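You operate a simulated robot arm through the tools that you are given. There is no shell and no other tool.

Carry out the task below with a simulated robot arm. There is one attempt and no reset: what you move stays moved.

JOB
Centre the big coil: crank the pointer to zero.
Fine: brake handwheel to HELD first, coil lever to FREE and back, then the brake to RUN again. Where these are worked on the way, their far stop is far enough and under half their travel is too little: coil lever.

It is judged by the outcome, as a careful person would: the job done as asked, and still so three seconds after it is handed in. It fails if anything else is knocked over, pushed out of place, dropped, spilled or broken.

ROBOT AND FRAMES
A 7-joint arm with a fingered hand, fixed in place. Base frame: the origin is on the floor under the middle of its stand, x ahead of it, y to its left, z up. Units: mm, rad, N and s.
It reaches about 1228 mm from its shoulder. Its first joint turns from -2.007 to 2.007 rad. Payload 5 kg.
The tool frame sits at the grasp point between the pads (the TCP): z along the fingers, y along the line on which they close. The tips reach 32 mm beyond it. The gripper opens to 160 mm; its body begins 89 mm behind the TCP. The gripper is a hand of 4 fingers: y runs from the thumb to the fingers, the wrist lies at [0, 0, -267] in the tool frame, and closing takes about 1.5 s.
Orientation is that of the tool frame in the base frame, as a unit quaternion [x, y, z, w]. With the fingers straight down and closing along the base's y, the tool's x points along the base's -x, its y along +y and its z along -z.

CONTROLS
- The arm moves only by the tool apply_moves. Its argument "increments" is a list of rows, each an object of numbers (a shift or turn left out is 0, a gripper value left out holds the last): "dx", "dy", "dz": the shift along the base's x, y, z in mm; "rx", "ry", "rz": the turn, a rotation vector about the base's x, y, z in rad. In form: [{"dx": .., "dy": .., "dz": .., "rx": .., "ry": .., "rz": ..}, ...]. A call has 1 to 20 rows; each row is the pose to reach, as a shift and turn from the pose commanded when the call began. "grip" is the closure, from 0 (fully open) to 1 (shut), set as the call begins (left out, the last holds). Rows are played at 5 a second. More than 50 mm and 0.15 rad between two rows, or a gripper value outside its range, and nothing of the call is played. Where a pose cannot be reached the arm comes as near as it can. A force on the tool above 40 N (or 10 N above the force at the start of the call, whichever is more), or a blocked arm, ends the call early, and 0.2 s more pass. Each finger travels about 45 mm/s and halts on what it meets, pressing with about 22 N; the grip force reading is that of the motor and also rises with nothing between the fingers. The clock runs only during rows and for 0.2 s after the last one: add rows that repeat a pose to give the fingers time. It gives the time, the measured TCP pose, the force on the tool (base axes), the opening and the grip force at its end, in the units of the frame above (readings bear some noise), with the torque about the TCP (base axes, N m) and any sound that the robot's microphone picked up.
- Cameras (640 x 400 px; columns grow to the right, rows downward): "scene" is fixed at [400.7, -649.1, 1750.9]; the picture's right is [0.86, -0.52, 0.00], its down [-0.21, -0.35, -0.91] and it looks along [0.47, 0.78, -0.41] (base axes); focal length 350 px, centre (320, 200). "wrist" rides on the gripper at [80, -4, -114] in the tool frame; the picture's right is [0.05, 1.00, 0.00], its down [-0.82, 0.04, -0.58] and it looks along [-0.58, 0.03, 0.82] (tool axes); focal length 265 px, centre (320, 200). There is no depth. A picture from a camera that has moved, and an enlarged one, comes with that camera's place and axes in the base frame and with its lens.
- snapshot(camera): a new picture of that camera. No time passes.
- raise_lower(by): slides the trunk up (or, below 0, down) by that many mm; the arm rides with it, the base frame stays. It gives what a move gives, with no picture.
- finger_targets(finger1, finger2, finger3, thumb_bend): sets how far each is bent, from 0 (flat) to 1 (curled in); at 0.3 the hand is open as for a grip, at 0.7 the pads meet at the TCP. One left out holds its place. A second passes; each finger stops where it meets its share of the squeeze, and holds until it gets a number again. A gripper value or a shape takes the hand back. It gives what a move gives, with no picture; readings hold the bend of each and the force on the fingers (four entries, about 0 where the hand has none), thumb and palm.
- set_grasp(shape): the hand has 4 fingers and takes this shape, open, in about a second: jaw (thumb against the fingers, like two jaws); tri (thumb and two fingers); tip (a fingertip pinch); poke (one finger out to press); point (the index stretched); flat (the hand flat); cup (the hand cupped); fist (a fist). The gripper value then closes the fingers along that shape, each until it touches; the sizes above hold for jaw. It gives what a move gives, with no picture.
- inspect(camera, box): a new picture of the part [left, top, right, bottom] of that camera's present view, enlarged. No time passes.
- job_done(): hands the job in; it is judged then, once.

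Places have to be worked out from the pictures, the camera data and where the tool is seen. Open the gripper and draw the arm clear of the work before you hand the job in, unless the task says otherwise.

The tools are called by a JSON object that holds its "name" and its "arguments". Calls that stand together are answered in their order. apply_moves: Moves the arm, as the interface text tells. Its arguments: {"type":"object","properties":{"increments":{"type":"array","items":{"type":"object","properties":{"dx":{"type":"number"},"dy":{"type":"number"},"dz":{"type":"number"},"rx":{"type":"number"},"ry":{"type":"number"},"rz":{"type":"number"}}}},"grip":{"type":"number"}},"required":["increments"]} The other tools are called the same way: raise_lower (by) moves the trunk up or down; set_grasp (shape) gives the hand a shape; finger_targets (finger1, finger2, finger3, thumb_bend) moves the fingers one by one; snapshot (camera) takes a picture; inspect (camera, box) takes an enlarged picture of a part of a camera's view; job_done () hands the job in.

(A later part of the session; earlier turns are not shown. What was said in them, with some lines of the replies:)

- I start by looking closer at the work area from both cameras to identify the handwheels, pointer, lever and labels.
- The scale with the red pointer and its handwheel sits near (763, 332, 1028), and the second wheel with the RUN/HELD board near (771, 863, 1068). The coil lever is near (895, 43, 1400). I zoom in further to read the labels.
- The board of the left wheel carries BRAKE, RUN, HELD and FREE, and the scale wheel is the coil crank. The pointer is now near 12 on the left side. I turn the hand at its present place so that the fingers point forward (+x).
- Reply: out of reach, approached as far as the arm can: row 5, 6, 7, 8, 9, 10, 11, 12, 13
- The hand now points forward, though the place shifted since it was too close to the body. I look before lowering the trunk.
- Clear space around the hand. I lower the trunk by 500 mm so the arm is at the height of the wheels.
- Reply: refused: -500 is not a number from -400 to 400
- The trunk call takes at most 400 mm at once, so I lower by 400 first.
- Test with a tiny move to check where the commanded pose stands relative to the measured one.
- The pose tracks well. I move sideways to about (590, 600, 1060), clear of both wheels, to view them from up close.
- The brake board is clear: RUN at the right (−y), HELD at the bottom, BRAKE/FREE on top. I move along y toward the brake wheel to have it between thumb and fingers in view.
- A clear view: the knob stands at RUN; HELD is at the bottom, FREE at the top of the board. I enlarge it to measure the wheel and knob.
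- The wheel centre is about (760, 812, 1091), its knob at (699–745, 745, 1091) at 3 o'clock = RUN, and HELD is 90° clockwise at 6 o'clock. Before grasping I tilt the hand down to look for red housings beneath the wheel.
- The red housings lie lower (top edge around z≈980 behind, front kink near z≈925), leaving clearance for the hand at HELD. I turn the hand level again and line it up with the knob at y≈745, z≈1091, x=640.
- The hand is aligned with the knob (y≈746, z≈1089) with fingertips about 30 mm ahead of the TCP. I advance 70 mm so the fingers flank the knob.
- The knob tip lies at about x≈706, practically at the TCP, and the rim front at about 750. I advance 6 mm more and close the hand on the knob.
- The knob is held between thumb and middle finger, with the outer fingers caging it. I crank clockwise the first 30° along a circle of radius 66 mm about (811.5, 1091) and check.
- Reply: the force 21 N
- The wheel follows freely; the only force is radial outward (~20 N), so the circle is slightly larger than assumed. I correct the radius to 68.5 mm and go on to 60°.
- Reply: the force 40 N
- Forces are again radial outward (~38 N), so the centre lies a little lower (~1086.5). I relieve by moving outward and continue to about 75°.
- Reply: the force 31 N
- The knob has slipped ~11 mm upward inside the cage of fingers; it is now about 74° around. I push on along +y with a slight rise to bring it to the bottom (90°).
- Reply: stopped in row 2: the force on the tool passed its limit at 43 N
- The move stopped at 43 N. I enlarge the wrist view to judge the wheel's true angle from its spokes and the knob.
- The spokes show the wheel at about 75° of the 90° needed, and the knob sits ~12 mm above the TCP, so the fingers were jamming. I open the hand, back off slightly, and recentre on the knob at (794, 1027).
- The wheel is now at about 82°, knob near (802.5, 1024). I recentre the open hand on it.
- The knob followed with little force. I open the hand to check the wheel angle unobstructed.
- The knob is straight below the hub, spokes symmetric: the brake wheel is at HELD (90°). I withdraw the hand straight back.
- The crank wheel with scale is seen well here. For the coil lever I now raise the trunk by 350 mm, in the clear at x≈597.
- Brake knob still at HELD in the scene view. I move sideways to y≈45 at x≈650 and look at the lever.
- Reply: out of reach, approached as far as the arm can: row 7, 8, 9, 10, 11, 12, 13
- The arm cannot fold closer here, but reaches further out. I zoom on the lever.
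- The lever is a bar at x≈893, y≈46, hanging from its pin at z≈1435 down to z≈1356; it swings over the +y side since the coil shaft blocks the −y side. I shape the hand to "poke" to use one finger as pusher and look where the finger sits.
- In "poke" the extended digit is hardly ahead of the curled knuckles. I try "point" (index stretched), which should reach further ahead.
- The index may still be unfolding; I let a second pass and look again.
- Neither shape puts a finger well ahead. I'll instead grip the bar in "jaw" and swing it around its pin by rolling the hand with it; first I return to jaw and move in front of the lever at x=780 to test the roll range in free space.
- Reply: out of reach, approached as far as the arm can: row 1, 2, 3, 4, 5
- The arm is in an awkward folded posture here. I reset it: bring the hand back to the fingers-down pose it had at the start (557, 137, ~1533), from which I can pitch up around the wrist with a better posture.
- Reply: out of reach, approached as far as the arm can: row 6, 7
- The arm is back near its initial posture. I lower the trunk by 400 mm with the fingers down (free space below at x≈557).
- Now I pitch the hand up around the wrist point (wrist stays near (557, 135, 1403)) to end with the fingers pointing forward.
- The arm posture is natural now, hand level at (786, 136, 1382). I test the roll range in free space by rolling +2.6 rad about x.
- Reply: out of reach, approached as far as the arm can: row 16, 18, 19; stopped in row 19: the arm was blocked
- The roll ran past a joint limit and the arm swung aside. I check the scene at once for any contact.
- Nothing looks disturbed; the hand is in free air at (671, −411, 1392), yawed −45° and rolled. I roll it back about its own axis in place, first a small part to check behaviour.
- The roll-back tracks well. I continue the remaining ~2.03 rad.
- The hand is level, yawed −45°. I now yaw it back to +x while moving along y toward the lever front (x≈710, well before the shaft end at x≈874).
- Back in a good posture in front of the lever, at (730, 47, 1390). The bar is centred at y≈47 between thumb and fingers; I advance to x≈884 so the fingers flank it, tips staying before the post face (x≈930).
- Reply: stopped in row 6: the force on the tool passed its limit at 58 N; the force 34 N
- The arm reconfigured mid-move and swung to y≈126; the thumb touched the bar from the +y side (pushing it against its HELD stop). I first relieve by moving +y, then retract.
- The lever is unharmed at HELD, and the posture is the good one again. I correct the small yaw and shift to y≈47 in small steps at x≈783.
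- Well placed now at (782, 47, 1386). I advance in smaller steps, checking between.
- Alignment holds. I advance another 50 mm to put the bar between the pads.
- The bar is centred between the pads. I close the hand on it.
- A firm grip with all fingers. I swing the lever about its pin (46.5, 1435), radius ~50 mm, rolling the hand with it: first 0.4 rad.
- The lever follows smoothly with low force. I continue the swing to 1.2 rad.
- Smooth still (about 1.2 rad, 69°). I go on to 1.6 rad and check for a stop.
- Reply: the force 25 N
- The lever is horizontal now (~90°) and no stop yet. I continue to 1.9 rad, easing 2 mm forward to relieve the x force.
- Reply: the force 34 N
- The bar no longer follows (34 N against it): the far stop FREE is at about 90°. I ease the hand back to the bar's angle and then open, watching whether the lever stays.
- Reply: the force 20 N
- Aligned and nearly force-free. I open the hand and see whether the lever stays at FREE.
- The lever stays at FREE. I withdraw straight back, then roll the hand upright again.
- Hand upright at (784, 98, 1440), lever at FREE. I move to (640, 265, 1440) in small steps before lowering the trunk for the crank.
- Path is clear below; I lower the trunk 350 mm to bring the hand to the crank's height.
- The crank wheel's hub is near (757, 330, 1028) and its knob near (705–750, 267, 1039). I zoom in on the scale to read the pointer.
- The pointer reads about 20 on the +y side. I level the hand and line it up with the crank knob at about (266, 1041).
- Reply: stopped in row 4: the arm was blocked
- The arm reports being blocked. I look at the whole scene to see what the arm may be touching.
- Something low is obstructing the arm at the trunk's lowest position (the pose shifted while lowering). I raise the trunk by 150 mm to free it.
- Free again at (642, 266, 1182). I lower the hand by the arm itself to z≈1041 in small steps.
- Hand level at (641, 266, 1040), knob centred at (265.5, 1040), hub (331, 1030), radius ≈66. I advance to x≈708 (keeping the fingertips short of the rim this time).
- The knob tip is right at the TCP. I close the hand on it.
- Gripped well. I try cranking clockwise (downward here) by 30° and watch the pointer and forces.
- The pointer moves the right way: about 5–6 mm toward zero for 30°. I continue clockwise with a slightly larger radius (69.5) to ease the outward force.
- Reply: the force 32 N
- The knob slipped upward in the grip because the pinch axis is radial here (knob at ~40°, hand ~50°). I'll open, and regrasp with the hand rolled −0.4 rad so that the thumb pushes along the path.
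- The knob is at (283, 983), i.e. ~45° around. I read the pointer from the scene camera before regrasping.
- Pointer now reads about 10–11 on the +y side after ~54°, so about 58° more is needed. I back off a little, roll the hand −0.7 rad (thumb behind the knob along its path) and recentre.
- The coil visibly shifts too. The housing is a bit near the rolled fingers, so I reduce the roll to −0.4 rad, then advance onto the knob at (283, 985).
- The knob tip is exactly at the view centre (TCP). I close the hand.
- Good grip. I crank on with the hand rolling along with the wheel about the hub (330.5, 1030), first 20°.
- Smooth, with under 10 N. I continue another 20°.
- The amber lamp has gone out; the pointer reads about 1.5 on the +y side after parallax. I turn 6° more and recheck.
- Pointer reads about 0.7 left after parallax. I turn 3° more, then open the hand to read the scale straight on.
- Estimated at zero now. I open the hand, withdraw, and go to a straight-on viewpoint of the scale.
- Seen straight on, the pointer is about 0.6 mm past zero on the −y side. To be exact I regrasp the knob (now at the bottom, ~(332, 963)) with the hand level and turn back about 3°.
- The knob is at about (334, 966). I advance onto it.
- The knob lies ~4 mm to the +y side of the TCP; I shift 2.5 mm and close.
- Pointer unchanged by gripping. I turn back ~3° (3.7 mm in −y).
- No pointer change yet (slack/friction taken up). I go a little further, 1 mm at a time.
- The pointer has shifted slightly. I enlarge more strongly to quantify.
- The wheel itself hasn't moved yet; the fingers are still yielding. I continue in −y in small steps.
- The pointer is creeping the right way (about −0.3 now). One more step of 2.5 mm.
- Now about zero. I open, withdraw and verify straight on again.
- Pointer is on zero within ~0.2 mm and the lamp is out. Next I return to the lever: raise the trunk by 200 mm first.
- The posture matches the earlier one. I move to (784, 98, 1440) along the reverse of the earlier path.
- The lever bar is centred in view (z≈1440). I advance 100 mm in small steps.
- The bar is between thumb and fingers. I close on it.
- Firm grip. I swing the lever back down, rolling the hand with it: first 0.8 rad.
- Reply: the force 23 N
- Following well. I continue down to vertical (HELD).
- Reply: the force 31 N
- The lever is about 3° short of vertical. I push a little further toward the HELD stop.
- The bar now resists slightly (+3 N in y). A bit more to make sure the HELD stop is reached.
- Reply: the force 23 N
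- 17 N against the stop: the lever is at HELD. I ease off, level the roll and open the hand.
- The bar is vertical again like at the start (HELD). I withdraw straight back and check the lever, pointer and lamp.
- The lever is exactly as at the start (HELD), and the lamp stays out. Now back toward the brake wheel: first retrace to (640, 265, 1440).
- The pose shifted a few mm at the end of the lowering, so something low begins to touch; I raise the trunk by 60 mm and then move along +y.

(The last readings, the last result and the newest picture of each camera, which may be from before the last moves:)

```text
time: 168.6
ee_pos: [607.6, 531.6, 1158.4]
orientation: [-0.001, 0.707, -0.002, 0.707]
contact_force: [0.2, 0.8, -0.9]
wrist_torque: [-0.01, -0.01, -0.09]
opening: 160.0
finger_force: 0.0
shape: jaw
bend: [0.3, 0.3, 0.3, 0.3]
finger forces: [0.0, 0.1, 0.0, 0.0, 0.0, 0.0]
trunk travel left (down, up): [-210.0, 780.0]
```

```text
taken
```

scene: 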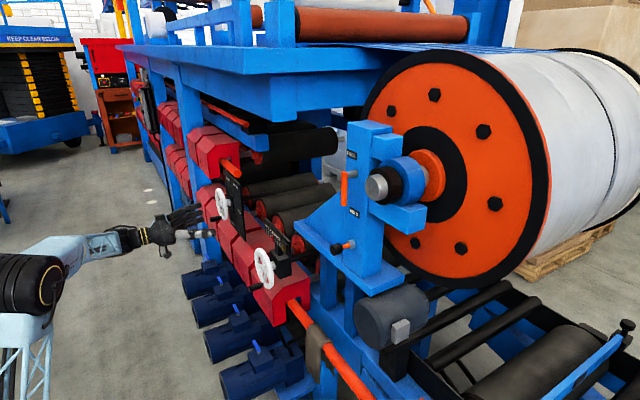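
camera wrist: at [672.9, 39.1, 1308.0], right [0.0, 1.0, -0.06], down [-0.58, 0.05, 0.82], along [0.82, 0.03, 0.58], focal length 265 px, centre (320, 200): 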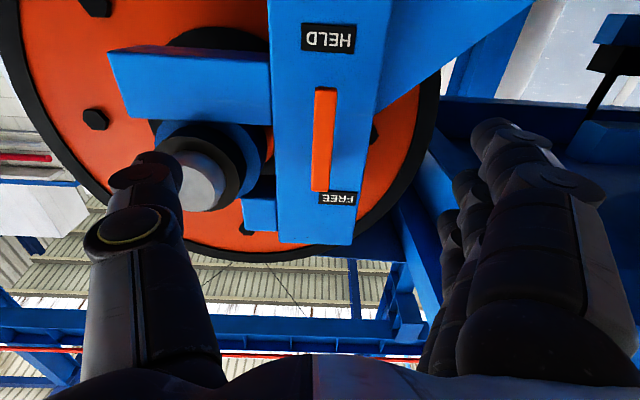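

Going well. I continue to about (610, 800, 1040) in front of the brake wheel.

{"name": "apply_moves", "arguments": {"increments": [{"dy": 38, "dz": -17}, {"dy": 76, "dz": -34}, {"dy": 114, "dz": -51}, {"dy": 152, "dz": -68}, {"dy": 190, "dz": -85}, {"dy": 228, "dz": -102}, {"dy": 270, "dz": -118}, {"dy": 270, "dz": -118}]}}

{"name": "snapshot", "arguments": {"camera": "wrist"}}

{"name": "snapshot", "arguments": {"camera": "scene"}}

```text
time: 170.3
ee_pos: [606.0, 799.7, 1042.4]
orientation: [-0.001, 0.707, -0.002, 0.707]
contact_force: [0.7, 0.1, -0.1]
wrist_torque: [-0.01, 0.0, 0.01]
opening: 160.1
finger_force: 0.0
shape: jaw
bend: [0.3, 0.3, 0.3, 0.3]
finger forces: [0.0, 0.0, 0.1, 0.0, 0.0, 0.0]
trunk travel left (down, up): [-210.0, 780.0]
```

```text
taken
camera wrist: at [493.4, 796.4, 962.2], right [0.0, 1.0, -0.05], down [-0.58, 0.05, 0.82], along [0.82, 0.03, 0.58], focal length 265 px, centre (320, 200)
```

wrist: 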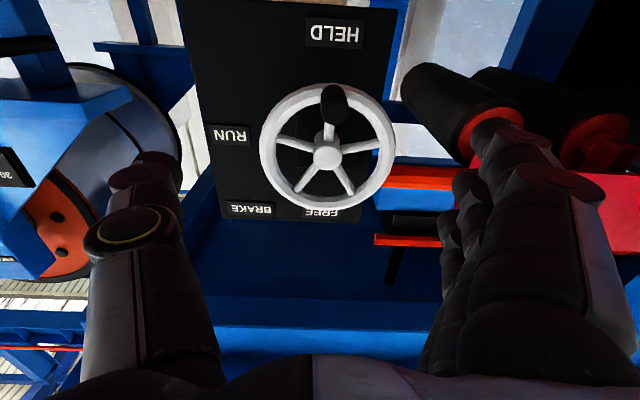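

```text
taken
```

scene: 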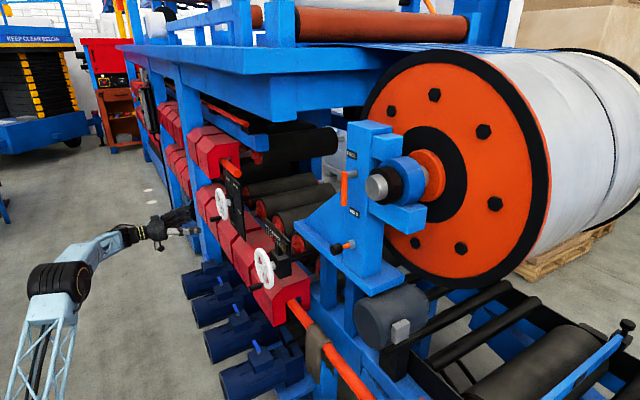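

The brake knob is at the bottom (HELD) near (811, 1023). I'll crank it counter‑clockwise with the hand co‑rotating; I first test the negative roll range in free space here.

{"name": "apply_moves", "arguments": {"increments": [{"rx": -0.13}, {"rx": -0.26}, {"rx": -0.39}, {"rx": -0.52}, {"rx": -0.65}, {"rx": -0.65}]}}

{"name": "apply_moves", "arguments": {"increments": [{"rx": -0.13}, {"rx": -0.26}, {"rx": -0.39}, {"rx": -0.52}, {"rx": -0.65}, {"rx": -0.65}]}}

```text
time: 171.8
ee_pos: [607.2, 801.5, 1041.2]
orientation: [-0.227, 0.669, -0.229, 0.669]
contact_force: [-0.2, -0.8, -0.2]
wrist_torque: [-0.02, 0.02, -0.01]
opening: 159.9
finger_force: 0.1
shape: jaw
bend: [0.3, 0.3, 0.3, 0.3]
finger forces: [0.0, 0.0, 0.1, 0.0, 0.0, 0.0]
trunk travel left (down, up): [-210.0, 780.0]
```

```text
time: 173.2
ee_pos: [605.8, 800.2, 1042.2]
orientation: [-0.429, 0.562, -0.43, 0.562]
contact_force: [0.2, -0.4, -0.2]
wrist_torque: [-0.01, 0.0, 0.0]
opening: 160.0
finger_force: 0.0
shape: jaw
bend: [0.3, 0.3, 0.3, 0.3]
finger forces: [0.1, 0.0, 0.0, 0.0, 0.1, 0.0]
trunk travel left (down, up): [-210.0, 780.0]
```

Roll down to −1.3 rad is fine. I roll back to level and line up with the knob at the bottom.

{"name": "apply_moves", "arguments": {"increments": [{"rx": 0.13}, {"rx": 0.26}, {"rx": 0.39}, {"rx": 0.52}, {"rx": 0.65}, {"rx": 0.78}, {"rx": 0.91}, {"rx": 1.04}, {"rx": 1.17, "dy": 3, "dz": -6}, {"rx": 1.3, "dy": 8, "dz": -16, "dx": 15}, {"rx": 1.3, "dy": 8.5, "dz": -17, "dx": 35}, {"rx": 1.3, "dy": 8.5, "dz": -17, "dx": 35}]}}

{"name": "snapshot", "arguments": {"camera": "wrist"}}

```text
time: 175.8
ee_pos: [640.3, 810.4, 1022.4]
orientation: [-0.001, 0.707, -0.002, 0.707]
contact_force: [-0.3, 0.1, 0.4]
wrist_torque: [0.0, 0.0, 0.0]
opening: 160.1
finger_force: 0.0
shape: jaw
bend: [0.3, 0.3, 0.3, 0.3]
finger forces: [0.0, 0.0, 0.0, 0.0, 0.0, 0.0]
trunk travel left (down, up): [-210.0, 780.0]
```

```text
taken
camera wrist: at [528.1, 806.1, 943.5], right [0.0, 1.0, -0.06], down [-0.58, 0.05, 0.82], along [0.82, 0.03, 0.58], focal length 265 px, centre (320, 200)
```

wrist: 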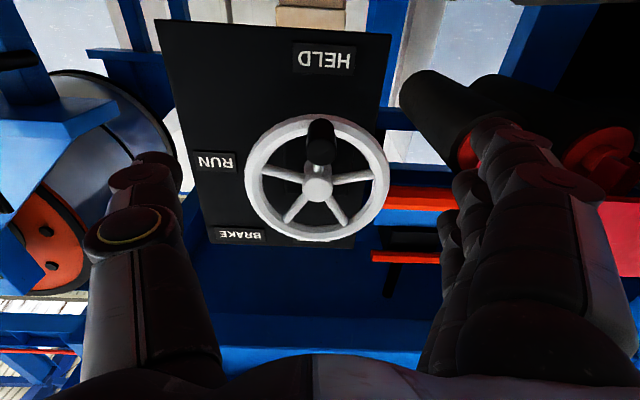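

Aligned; I advance onto the knob to x≈709.

{"name": "apply_moves", "arguments": {"increments": [{"dx": 18, "dy": -1, "dz": 1}, {"dx": 36, "dy": -1, "dz": 2}, {"dx": 54, "dy": -1, "dz": 2}, {"dx": 69, "dy": -1, "dz": 2}, {"dx": 69, "dy": -1, "dz": 2}]}}

{"name": "snapshot", "arguments": {"camera": "wrist"}}

```text
time: 176.9
ee_pos: [710.3, 807.7, 1026.3]
orientation: [-0.002, 0.707, -0.001, 0.707]
contact_force: [0.5, -0.6, -1.0]
wrist_torque: [-0.02, 0.0, -0.03]
opening: 160.0
finger_force: 0.0
shape: jaw
bend: [0.3, 0.3, 0.3, 0.3]
finger forces: [0.1, 0.1, 0.0, 0.1, 0.0, 0.0]
trunk travel left (down, up): [-210.0, 780.0]
```

```text
taken
camera wrist: at [597.6, 804.6, 946.6], right [0.0, 1.0, -0.06], down [-0.58, 0.05, 0.82], along [0.82, 0.03, 0.58], focal length 265 px, centre (320, 200)
```

wrist: 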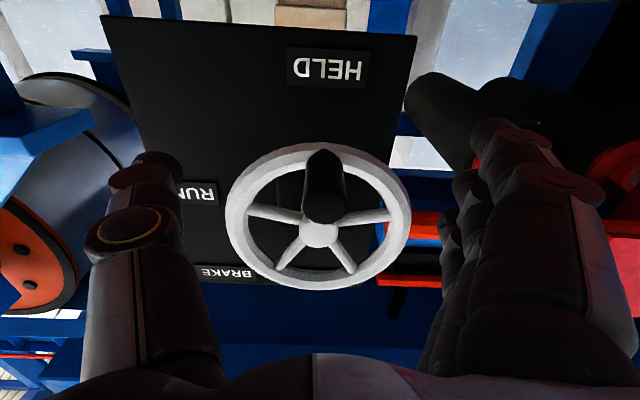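

The knob tip sits at the view centre. I close the hand on it.

{"name": "apply_moves", "arguments": {"increments": [{"dx": 0}, {"dx": 0}, {"dx": 0}, {"dx": 0}, {"dx": 0}, {"dx": 0}, {"dx": 0}, {"dx": 0}, {"dx": 0}, {"dx": 0}], "grip": 1.0}}

```text
time: 179.2
ee_pos: [710.5, 806.3, 1025.9]
orientation: [0.0, 0.707, -0.002, 0.707]
contact_force: [-1.4, -6.3, -0.8]
wrist_torque: [0.0, 0.04, -0.08]
opening: 4.5
finger_force: 18.0
shape: jaw
bend: [0.67, 0.72, 0.67, 0.7]
finger forces: [0.0, 7.7, 0.0, 0.1, 13.6, 0.0]
trunk travel left (down, up): [-210.0, 780.0]
```

Gripped. I start turning counter‑clockwise with the hand rolling along, first 0.3 rad.

{"name": "apply_moves", "arguments": {"increments": [{"dy": -3.3, "dz": 0.3, "rx": -0.05}, {"dy": -6.6, "dz": 0.8, "rx": -0.1}, {"dy": -9.8, "dz": 1.5, "rx": -0.15}, {"dy": -13.0, "dz": 2.3, "rx": -0.2}, {"dy": -16.2, "dz": 3.3, "rx": -0.25}, {"dy": -19.3, "dz": 4.4, "rx": -0.3}, {"dy": -19.3, "dz": 4.4, "rx": -0.3}]}}

{"name": "snapshot", "arguments": {"camera": "wrist"}}

{"name": "inspect", "arguments": {"camera": "scene", "box": [190, 170, 270, 250]}}

```text
time: 180.8
ee_pos: [710.9, 789.3, 1031.0]
orientation: [-0.107, 0.699, -0.108, 0.699]
contact_force: [-1.5, -0.1, -1.7]
wrist_torque: [0.13, 0.09, 0.16]
opening: 2.9
finger_force: 21.8
shape: jaw
bend: [0.68, 0.72, 0.68, 0.7]
finger forces: [0.1, 13.4, 0.0, 0.1, 12.3, 0.0]
trunk travel left (down, up): [-210.0, 780.0]
```

```text
taken
camera wrist: at [597.9, 762.5, 955.9], right [0.0, 0.94, -0.35], down [-0.58, 0.29, 0.77], along [0.82, 0.2, 0.54], focal length 265 px, centre (320, 200)
```

wrist: 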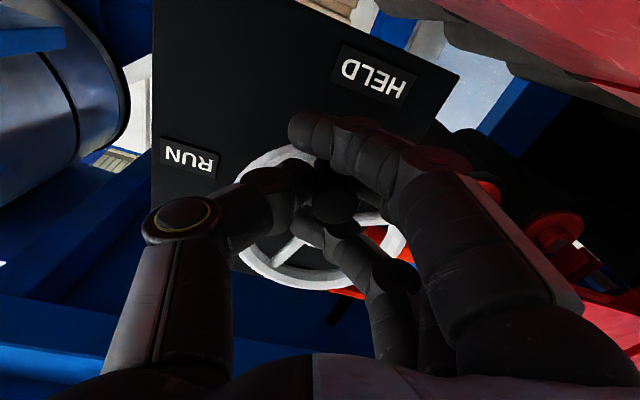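

```text
5.00 times, centred on (230, 210) of scene
camera zoom: at [400.7, -649.1, 1750.9], right [0.86, -0.52, 0.0], down [-0.21, -0.35, -0.91], along [0.47, 0.78, -0.41], focal length 1751 px, centre (770, 150)
```

zoom: 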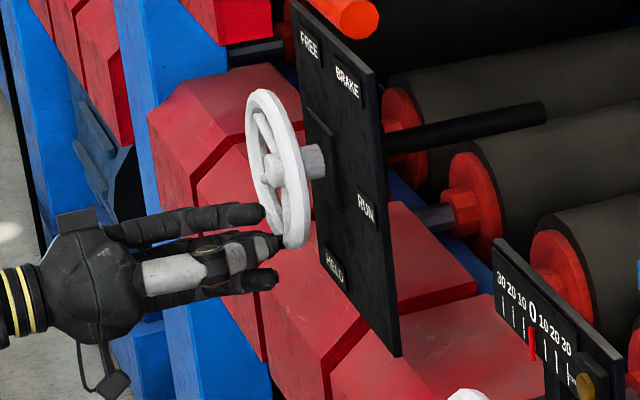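

The knob follows with a few mm of lag. I continue to 0.8 rad.

{"name": "apply_moves", "arguments": {"increments": [{"dy": -3.0, "dz": 1.3, "rx": -0.05}, {"dy": -6.0, "dz": 2.7, "rx": -0.1}, {"dy": -8.9, "dz": 4.3, "rx": -0.15}, {"dy": -11.8, "dz": 6.0, "rx": -0.2}, {"dy": -14.5, "dz": 7.9, "rx": -0.25}, {"dy": -17.1, "dz": 9.9, "rx": -0.3}, {"dy": -19.7, "dz": 12.0, "rx": -0.35}, {"dy": -22.1, "dz": 14.3, "rx": -0.4}, {"dy": -24.4, "dz": 16.7, "rx": -0.45}, {"dy": -26.6, "dz": 19.1, "rx": -0.5}, {"dy": -26.6, "dz": 19.1, "rx": -0.5}]}}

{"name": "snapshot", "arguments": {"camera": "wrist"}}

{"name": "inspect", "arguments": {"camera": "scene", "box": [190, 170, 270, 250]}}

```text
time: 183.2
ee_pos: [711.6, 763.2, 1050.7]
orientation: [-0.277, 0.65, -0.278, 0.65]
contact_force: [-0.2, -4.9, -7.6]
wrist_torque: [-0.06, 0.23, 0.04]
opening: 3.0
finger_force: 22.1
shape: jaw
bend: [0.68, 0.72, 0.68, 0.71]
finger forces: [0.0, 12.0, 0.1, 0.0, 10.5, 0.1]
trunk travel left (down, up): [-210.0, 780.0]
```

```text
taken
camera wrist: at [597.8, 703.3, 998.5], right [0.0, 0.66, -0.76], down [-0.58, 0.62, 0.53], along [0.82, 0.43, 0.38], focal length 265 px, centre (320, 200)
```

wrist: 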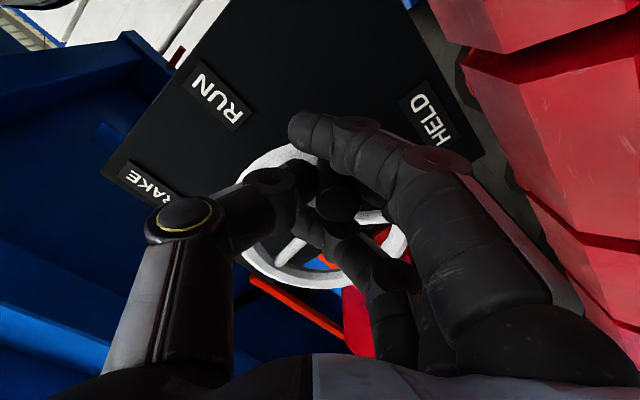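

```text
5.00 times, centred on (230, 210) of scene
camera zoom: at [400.7, -649.1, 1750.9], right [0.86, -0.52, 0.0], down [-0.21, -0.35, -0.91], along [0.47, 0.78, -0.41], focal length 1751 px, centre (770, 150)
```

zoom: 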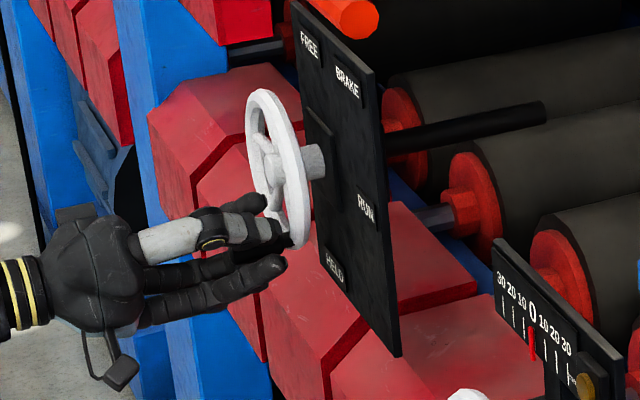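

The knob follows (now ≈49°), lag stays ~9°. I continue to 1.3 rad.

{"name": "apply_moves", "arguments": {"increments": [{"dy": -2.0, "dz": 2.6, "rx": -0.05}, {"dy": -4.0, "dz": 5.3, "rx": -0.1}, {"dy": -5.7, "dz": 8.1, "rx": -0.15}, {"dy": -7.4, "dz": 10.9, "rx": -0.2}, {"dy": -8.9, "dz": 13.9, "rx": -0.25}, {"dy": -10.3, "dz": 16.9, "rx": -0.3}, {"dy": -11.4, "dz": 20.0, "rx": -0.35}, {"dy": -12.5, "dz": 23.1, "rx": -0.4}, {"dy": -13.4, "dz": 26.3, "rx": -0.45}, {"dy": -14.2, "dz": 29.5, "rx": -0.5}, {"dy": -14.2, "dz": 29.5, "rx": -0.5}]}}

{"name": "snapshot", "arguments": {"camera": "wrist"}}

{"name": "inspect", "arguments": {"camera": "scene", "box": [190, 170, 270, 250]}}

```text
time: 185.6
ee_pos: [709.1, 749.1, 1078.9]
orientation: [-0.43, 0.561, -0.429, 0.562]
contact_force: [3.0, 7.1, 0.6]
wrist_torque: [0.06, 0.14, 0.12]
opening: 3.1
finger_force: 22.6
shape: jaw
bend: [0.68, 0.72, 0.68, 0.71]
finger forces: [0.0, 12.7, 0.0, 0.1, 12.0, 0.0]
trunk travel left (down, up): [-210.0, 780.0]
```

```text
taken
camera wrist: at [597.6, 671.0, 1062.7], right [0.0, 0.21, -0.98], down [-0.58, 0.8, 0.17], along [0.82, 0.56, 0.12], focal length 265 px, centre (320, 200)
```

wrist: 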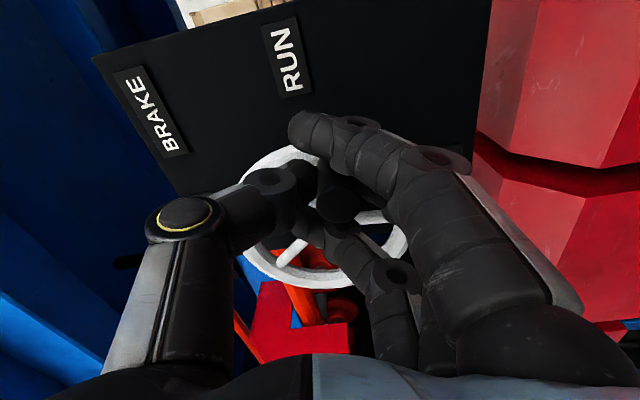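

```text
5.00 times, centred on (230, 210) of scene
camera zoom: at [400.7, -649.1, 1750.9], right [0.86, -0.52, 0.0], down [-0.21, -0.35, -0.91], along [0.47, 0.78, -0.41], focal length 1751 px, centre (770, 150)
```

zoom: 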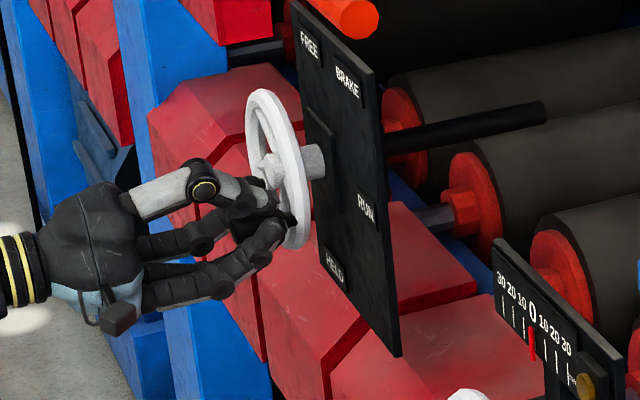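

Knob at ≈20° now. I continue the last part with less roll, then check against the RUN mark.

{"name": "apply_moves", "arguments": {"increments": [{"dy": -0.5, "dz": 3.3, "rx": -0.03}, {"dy": -1.0, "dz": 6.6, "rx": -0.06}, {"dy": -1.2, "dz": 9.9, "rx": -0.09}, {"dy": -1.3, "dz": 13.2, "rx": -0.12}, {"dy": -1.1, "dz": 16.5, "rx": -0.15}, {"dy": -0.9, "dz": 19.8, "rx": -0.18}, {"dy": -0.9, "dz": 19.8, "rx": -0.18}]}}

{"name": "snapshot", "arguments": {"camera": "wrist"}}

{"name": "inspect", "arguments": {"camera": "scene", "box": [190, 170, 270, 250]}}

```text
time: 187.2
ee_pos: [710.6, 748.1, 1099.5]
orientation: [-0.478, 0.521, -0.479, 0.521]
contact_force: [1.0, 1.9, -5.2]
wrist_torque: [-0.12, 0.21, -0.02]
opening: 2.9
finger_force: 21.9
shape: jaw
bend: [0.68, 0.71, 0.68, 0.71]
finger forces: [0.0, 12.3, 0.1, 0.0, 10.8, 0.1]
trunk travel left (down, up): [-210.0, 780.0]
```

```text
taken
camera wrist: at [598.0, 668.6, 1096.8], right [0.0, 0.03, -1.0], down [-0.58, 0.82, 0.03], along [0.82, 0.58, 0.02], focal length 265 px, centre (320, 200)
```

wrist: 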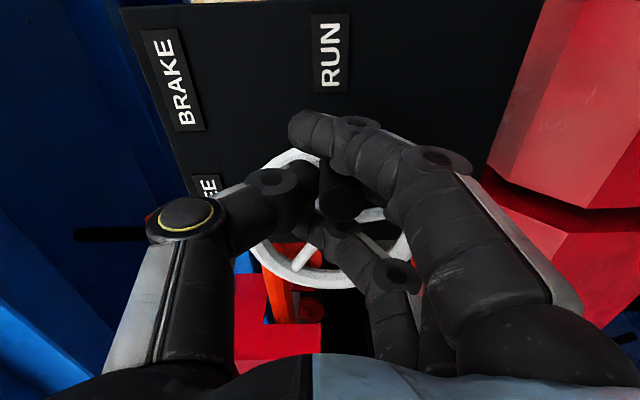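

```text
5.00 times, centred on (230, 210) of scene
camera zoom: at [400.7, -649.1, 1750.9], right [0.86, -0.52, 0.0], down [-0.21, -0.35, -0.91], along [0.47, 0.78, -0.41], focal length 1751 px, centre (770, 150)
```

zoom: 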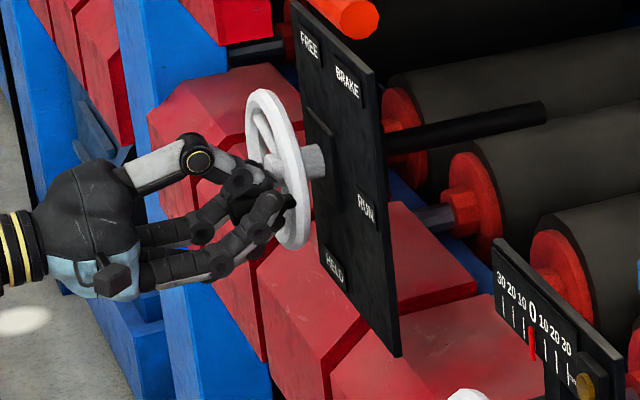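

Knob at ≈2.5° below the RUN line. I move 2.5 mm more up, then open and check.

{"name": "apply_moves", "arguments": {"increments": [{"dz": 1.2}, {"dz": 2.5}, {"dz": 2.5}, {"dz": 2.5}]}}

{"name": "apply_moves", "arguments": {"increments": [{"dx": 0}, {"dx": 0}, {"dx": 0}, {"dx": 0}, {"dx": 0}, {"dx": 0}, {"dx": 0}, {"dx": 0}, {"dx": 0}], "grip": 0.0}}

{"name": "snapshot", "arguments": {"camera": "wrist"}}

{"name": "inspect", "arguments": {"camera": "scene", "box": [190, 170, 270, 250]}}

```text
time: 188.2
ee_pos: [710.8, 747.9, 1101.7]
orientation: [-0.478, 0.52, -0.479, 0.521]
contact_force: [3.1, 3.6, -3.8]
wrist_torque: [-0.05, 0.2, 0.03]
opening: 2.8
finger_force: 22.0
shape: jaw
bend: [0.68, 0.71, 0.68, 0.71]
finger forces: [0.1, 11.4, 0.0, 0.1, 10.6, 0.1]
trunk travel left (down, up): [-210.0, 780.0]
```

```text
time: 190.2
ee_pos: [710.5, 747.5, 1102.2]
orientation: [-0.477, 0.52, -0.479, 0.522]
contact_force: [-0.4, 0.5, -0.4]
wrist_torque: [-0.01, -0.02, 0.01]
opening: 160.0
finger_force: 0.0
shape: jaw
bend: [0.3, 0.3, 0.3, 0.3]
finger forces: [0.0, 0.0, 0.0, 0.0, 0.1, 0.0]
trunk travel left (down, up): [-210.0, 780.0]
```

```text
taken
camera wrist: at [597.6, 668.4, 1099.5], right [0.0, 0.04, -1.0], down [-0.58, 0.82, 0.03], along [0.82, 0.58, 0.02], focal length 265 px, centre (320, 200)
```

wrist: 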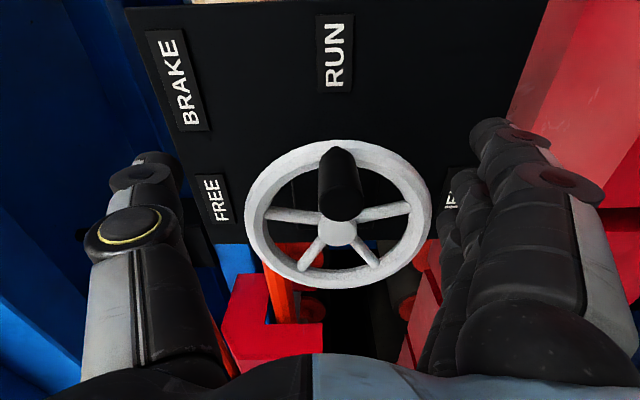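

```text
5.00 times, centred on (230, 210) of scene
camera zoom: at [400.7, -649.1, 1750.9], right [0.86, -0.52, 0.0], down [-0.21, -0.35, -0.91], along [0.47, 0.78, -0.41], focal length 1751 px, centre (770, 150)
```

zoom: 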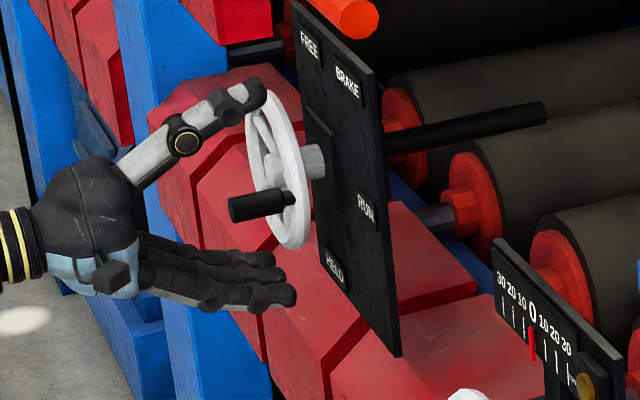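

The knob points to RUN again. I compare with the same enlargement as at the very start.

{"name": "inspect", "arguments": {"camera": "scene", "box": [205, 165, 255, 245]}}

{"name": "inspect", "arguments": {"camera": "wrist", "box": [240, 0, 440, 300]}}

```text
5.00 times, centred on (230, 205) of scene
camera zoom: at [400.7, -649.1, 1750.9], right [0.86, -0.52, 0.0], down [-0.21, -0.35, -0.91], along [0.47, 0.78, -0.41], focal length 1751 px, centre (770, 175)
```

zoom: 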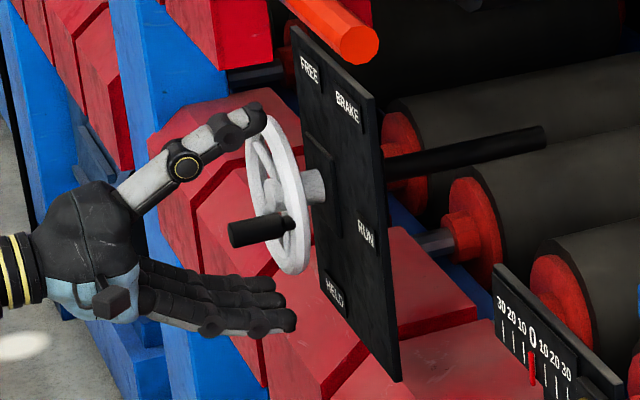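

```text
1.33 times, centred on (340, 150) of wrist
camera zoom: at [597.6, 668.4, 1099.5], right [0.0, 0.04, -1.0], down [-0.58, 0.82, 0.03], along [0.82, 0.58, 0.02], focal length 354 px, centre (293, 267)
```

zoom: 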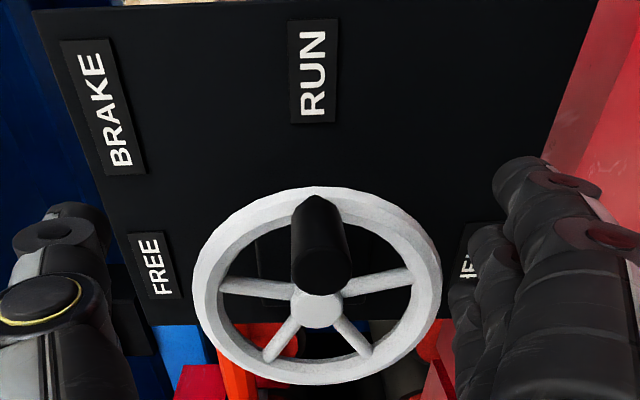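

The knob position matches the starting RUN picture. I withdraw the hand straight back, roll it level and draw the arm clear.

{"name": "apply_moves", "arguments": {"increments": [{"dx": -15}, {"dx": -30}, {"dx": -50}, {"dx": -75}, {"dx": -100}, {"dx": -120}, {"dx": -120}]}}

{"name": "apply_moves", "arguments": {"increments": [{"rx": 0.14}, {"rx": 0.28}, {"rx": 0.42}, {"rx": 0.56}, {"rx": 0.7}, {"rx": 0.84}, {"rx": 0.98}, {"rx": 1.12}, {"rx": 1.26}, {"rx": 1.4}, {"rx": 1.48}, {"rx": 1.48, "dx": -30}, {"rx": 1.48, "dx": -60, "dy": -20}, {"rx": 1.48, "dx": -60, "dy": -40}, {"rx": 1.48, "dx": -60, "dy": -40}]}}

{"name": "snapshot", "arguments": {"camera": "wrist"}}

{"name": "snapshot", "arguments": {"camera": "scene"}}

{"name": "inspect", "arguments": {"camera": "scene", "box": [274, 230, 288, 244]}}

```text
time: 191.8
ee_pos: [591.3, 748.0, 1101.5]
orientation: [-0.478, 0.521, -0.478, 0.521]
contact_force: [0.1, 0.0, 0.9]
wrist_torque: [-0.02, 0.02, 0.02]
opening: 160.0
finger_force: 0.0
shape: jaw
bend: [0.3, 0.3, 0.3, 0.3]
finger forces: [0.0, 0.0, 0.0, 0.0, 0.1, 0.0]
trunk travel left (down, up): [-210.0, 780.0]
```

```text
time: 194.9
ee_pos: [531.2, 708.4, 1102.1]
orientation: [-0.001, 0.707, -0.001, 0.707]
contact_force: [0.4, -1.5, 0.0]
wrist_torque: [0.01, -0.01, 0.01]
opening: 160.0
finger_force: 0.0
shape: jaw
bend: [0.3, 0.3, 0.3, 0.3]
finger forces: [0.0, 0.0, 0.1, 0.0, 0.0, 0.0]
trunk travel left (down, up): [-210.0, 780.0]
```

```text
taken
camera wrist: at [417.8, 704.9, 1022.0], right [0.0, 1.0, -0.06], down [-0.58, 0.05, 0.82], along [0.82, 0.03, 0.58], focal length 265 px, centre (320, 200)
```

wrist: 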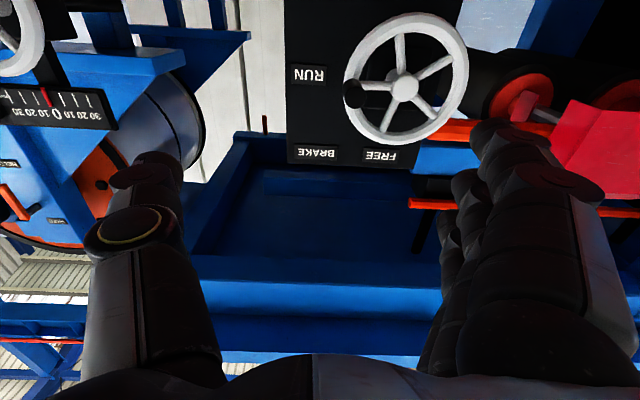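

```text
taken
```

scene: 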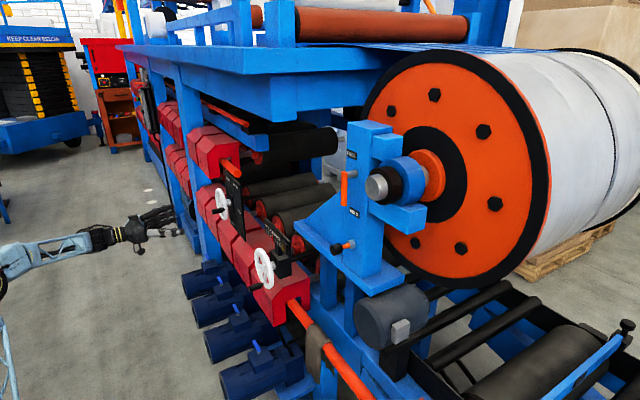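

```text
16.00 times, centred on (281, 237) of scene
camera zoom: at [400.7, -649.1, 1750.9], right [0.86, -0.52, 0.0], down [-0.21, -0.35, -0.91], along [0.47, 0.78, -0.41], focal length 5603 px, centre (944, -392)
```

zoom: 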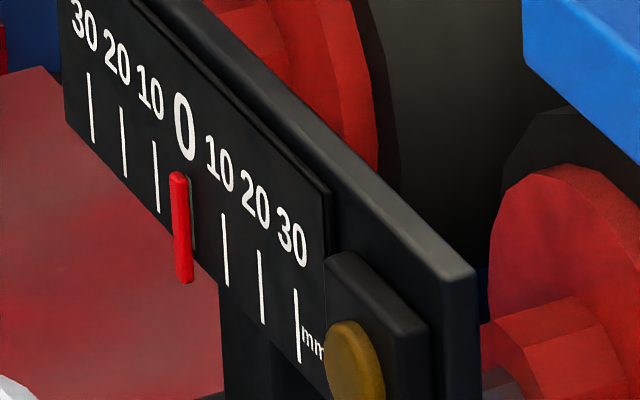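

Everything looks right: lever HELD, pointer at zero, lamp out, brake at RUN. I take one last close look at the brake wheel's angle.

{"name": "inspect", "arguments": {"camera": "wrist", "box": [280, 0, 480, 170]}}

{"name": "inspect", "arguments": {"camera": "scene", "box": [320, 130, 390, 230]}}

```text
2.35 times, centred on (380, 85) of wrist
camera zoom: at [417.8, 704.9, 1022.0], right [0.0, 1.0, -0.06], down [-0.58, 0.05, 0.82], along [0.82, 0.03, 0.58], focal length 624 px, centre (179, 471)
```

zoom: 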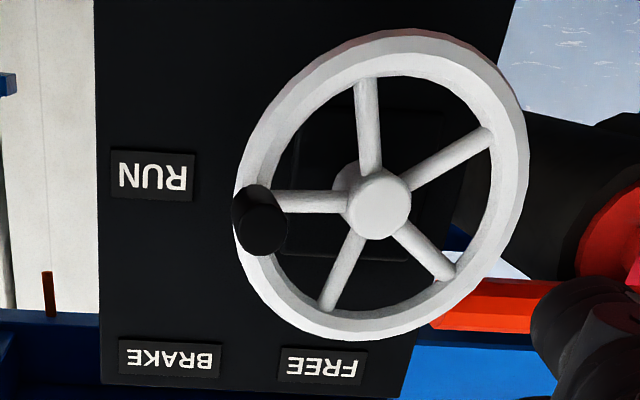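

```text
4.00 times, centred on (355, 180) of scene
camera zoom: at [400.7, -649.1, 1750.9], right [0.86, -0.52, 0.0], down [-0.21, -0.35, -0.91], along [0.47, 0.78, -0.41], focal length 1401 px, centre (180, 280)
```

zoom: 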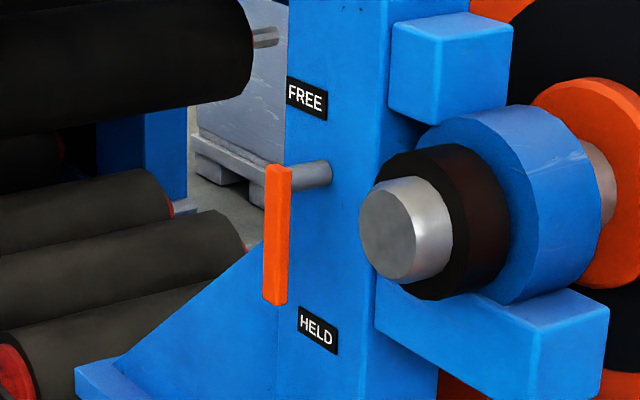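

All states check out: the brake is at RUN within about 2° of its starting picture and the coil lever is back at HELD. The pointer is on zero and the lamp is out. The hand is open and the arm is clear, so I hand the job in.

{"name": "job_done", "arguments": {}}

```text
The job is handed in.
```

I centred the big coil: the pointer reads zero to within about 0.2 mm, and the amber lamp by the scale has gone out. I handed the job in, but no verdict came back.

- **Order:** I turned the brake handwheel to HELD, then swung the coil lever to its far stop at FREE. I cranked the pointer to zero, returned the lever to HELD, and set the brake back to RUN.
- **End state:** the lever hangs as it did at the start. The brake knob is at the RUN mark, within about 2° of where it began. The hand is open and the arm is clear of the machine.
- **Unplanned contact with the lever:** on one approach the arm swung aside and the thumb pressed the lever against its HELD stop, at up to 58 N. The lever did not shift.
- **Arm blocked at its lowest:** with the trunk at its lowest, the arm came up against something I could not see. I raised it clear straight away.
- **Arm swing:** during a test of how far the hand could roll, the arm jumped aside. The force reading showed no contact.

Nothing looked moved or damaged in the pictures afterwards.
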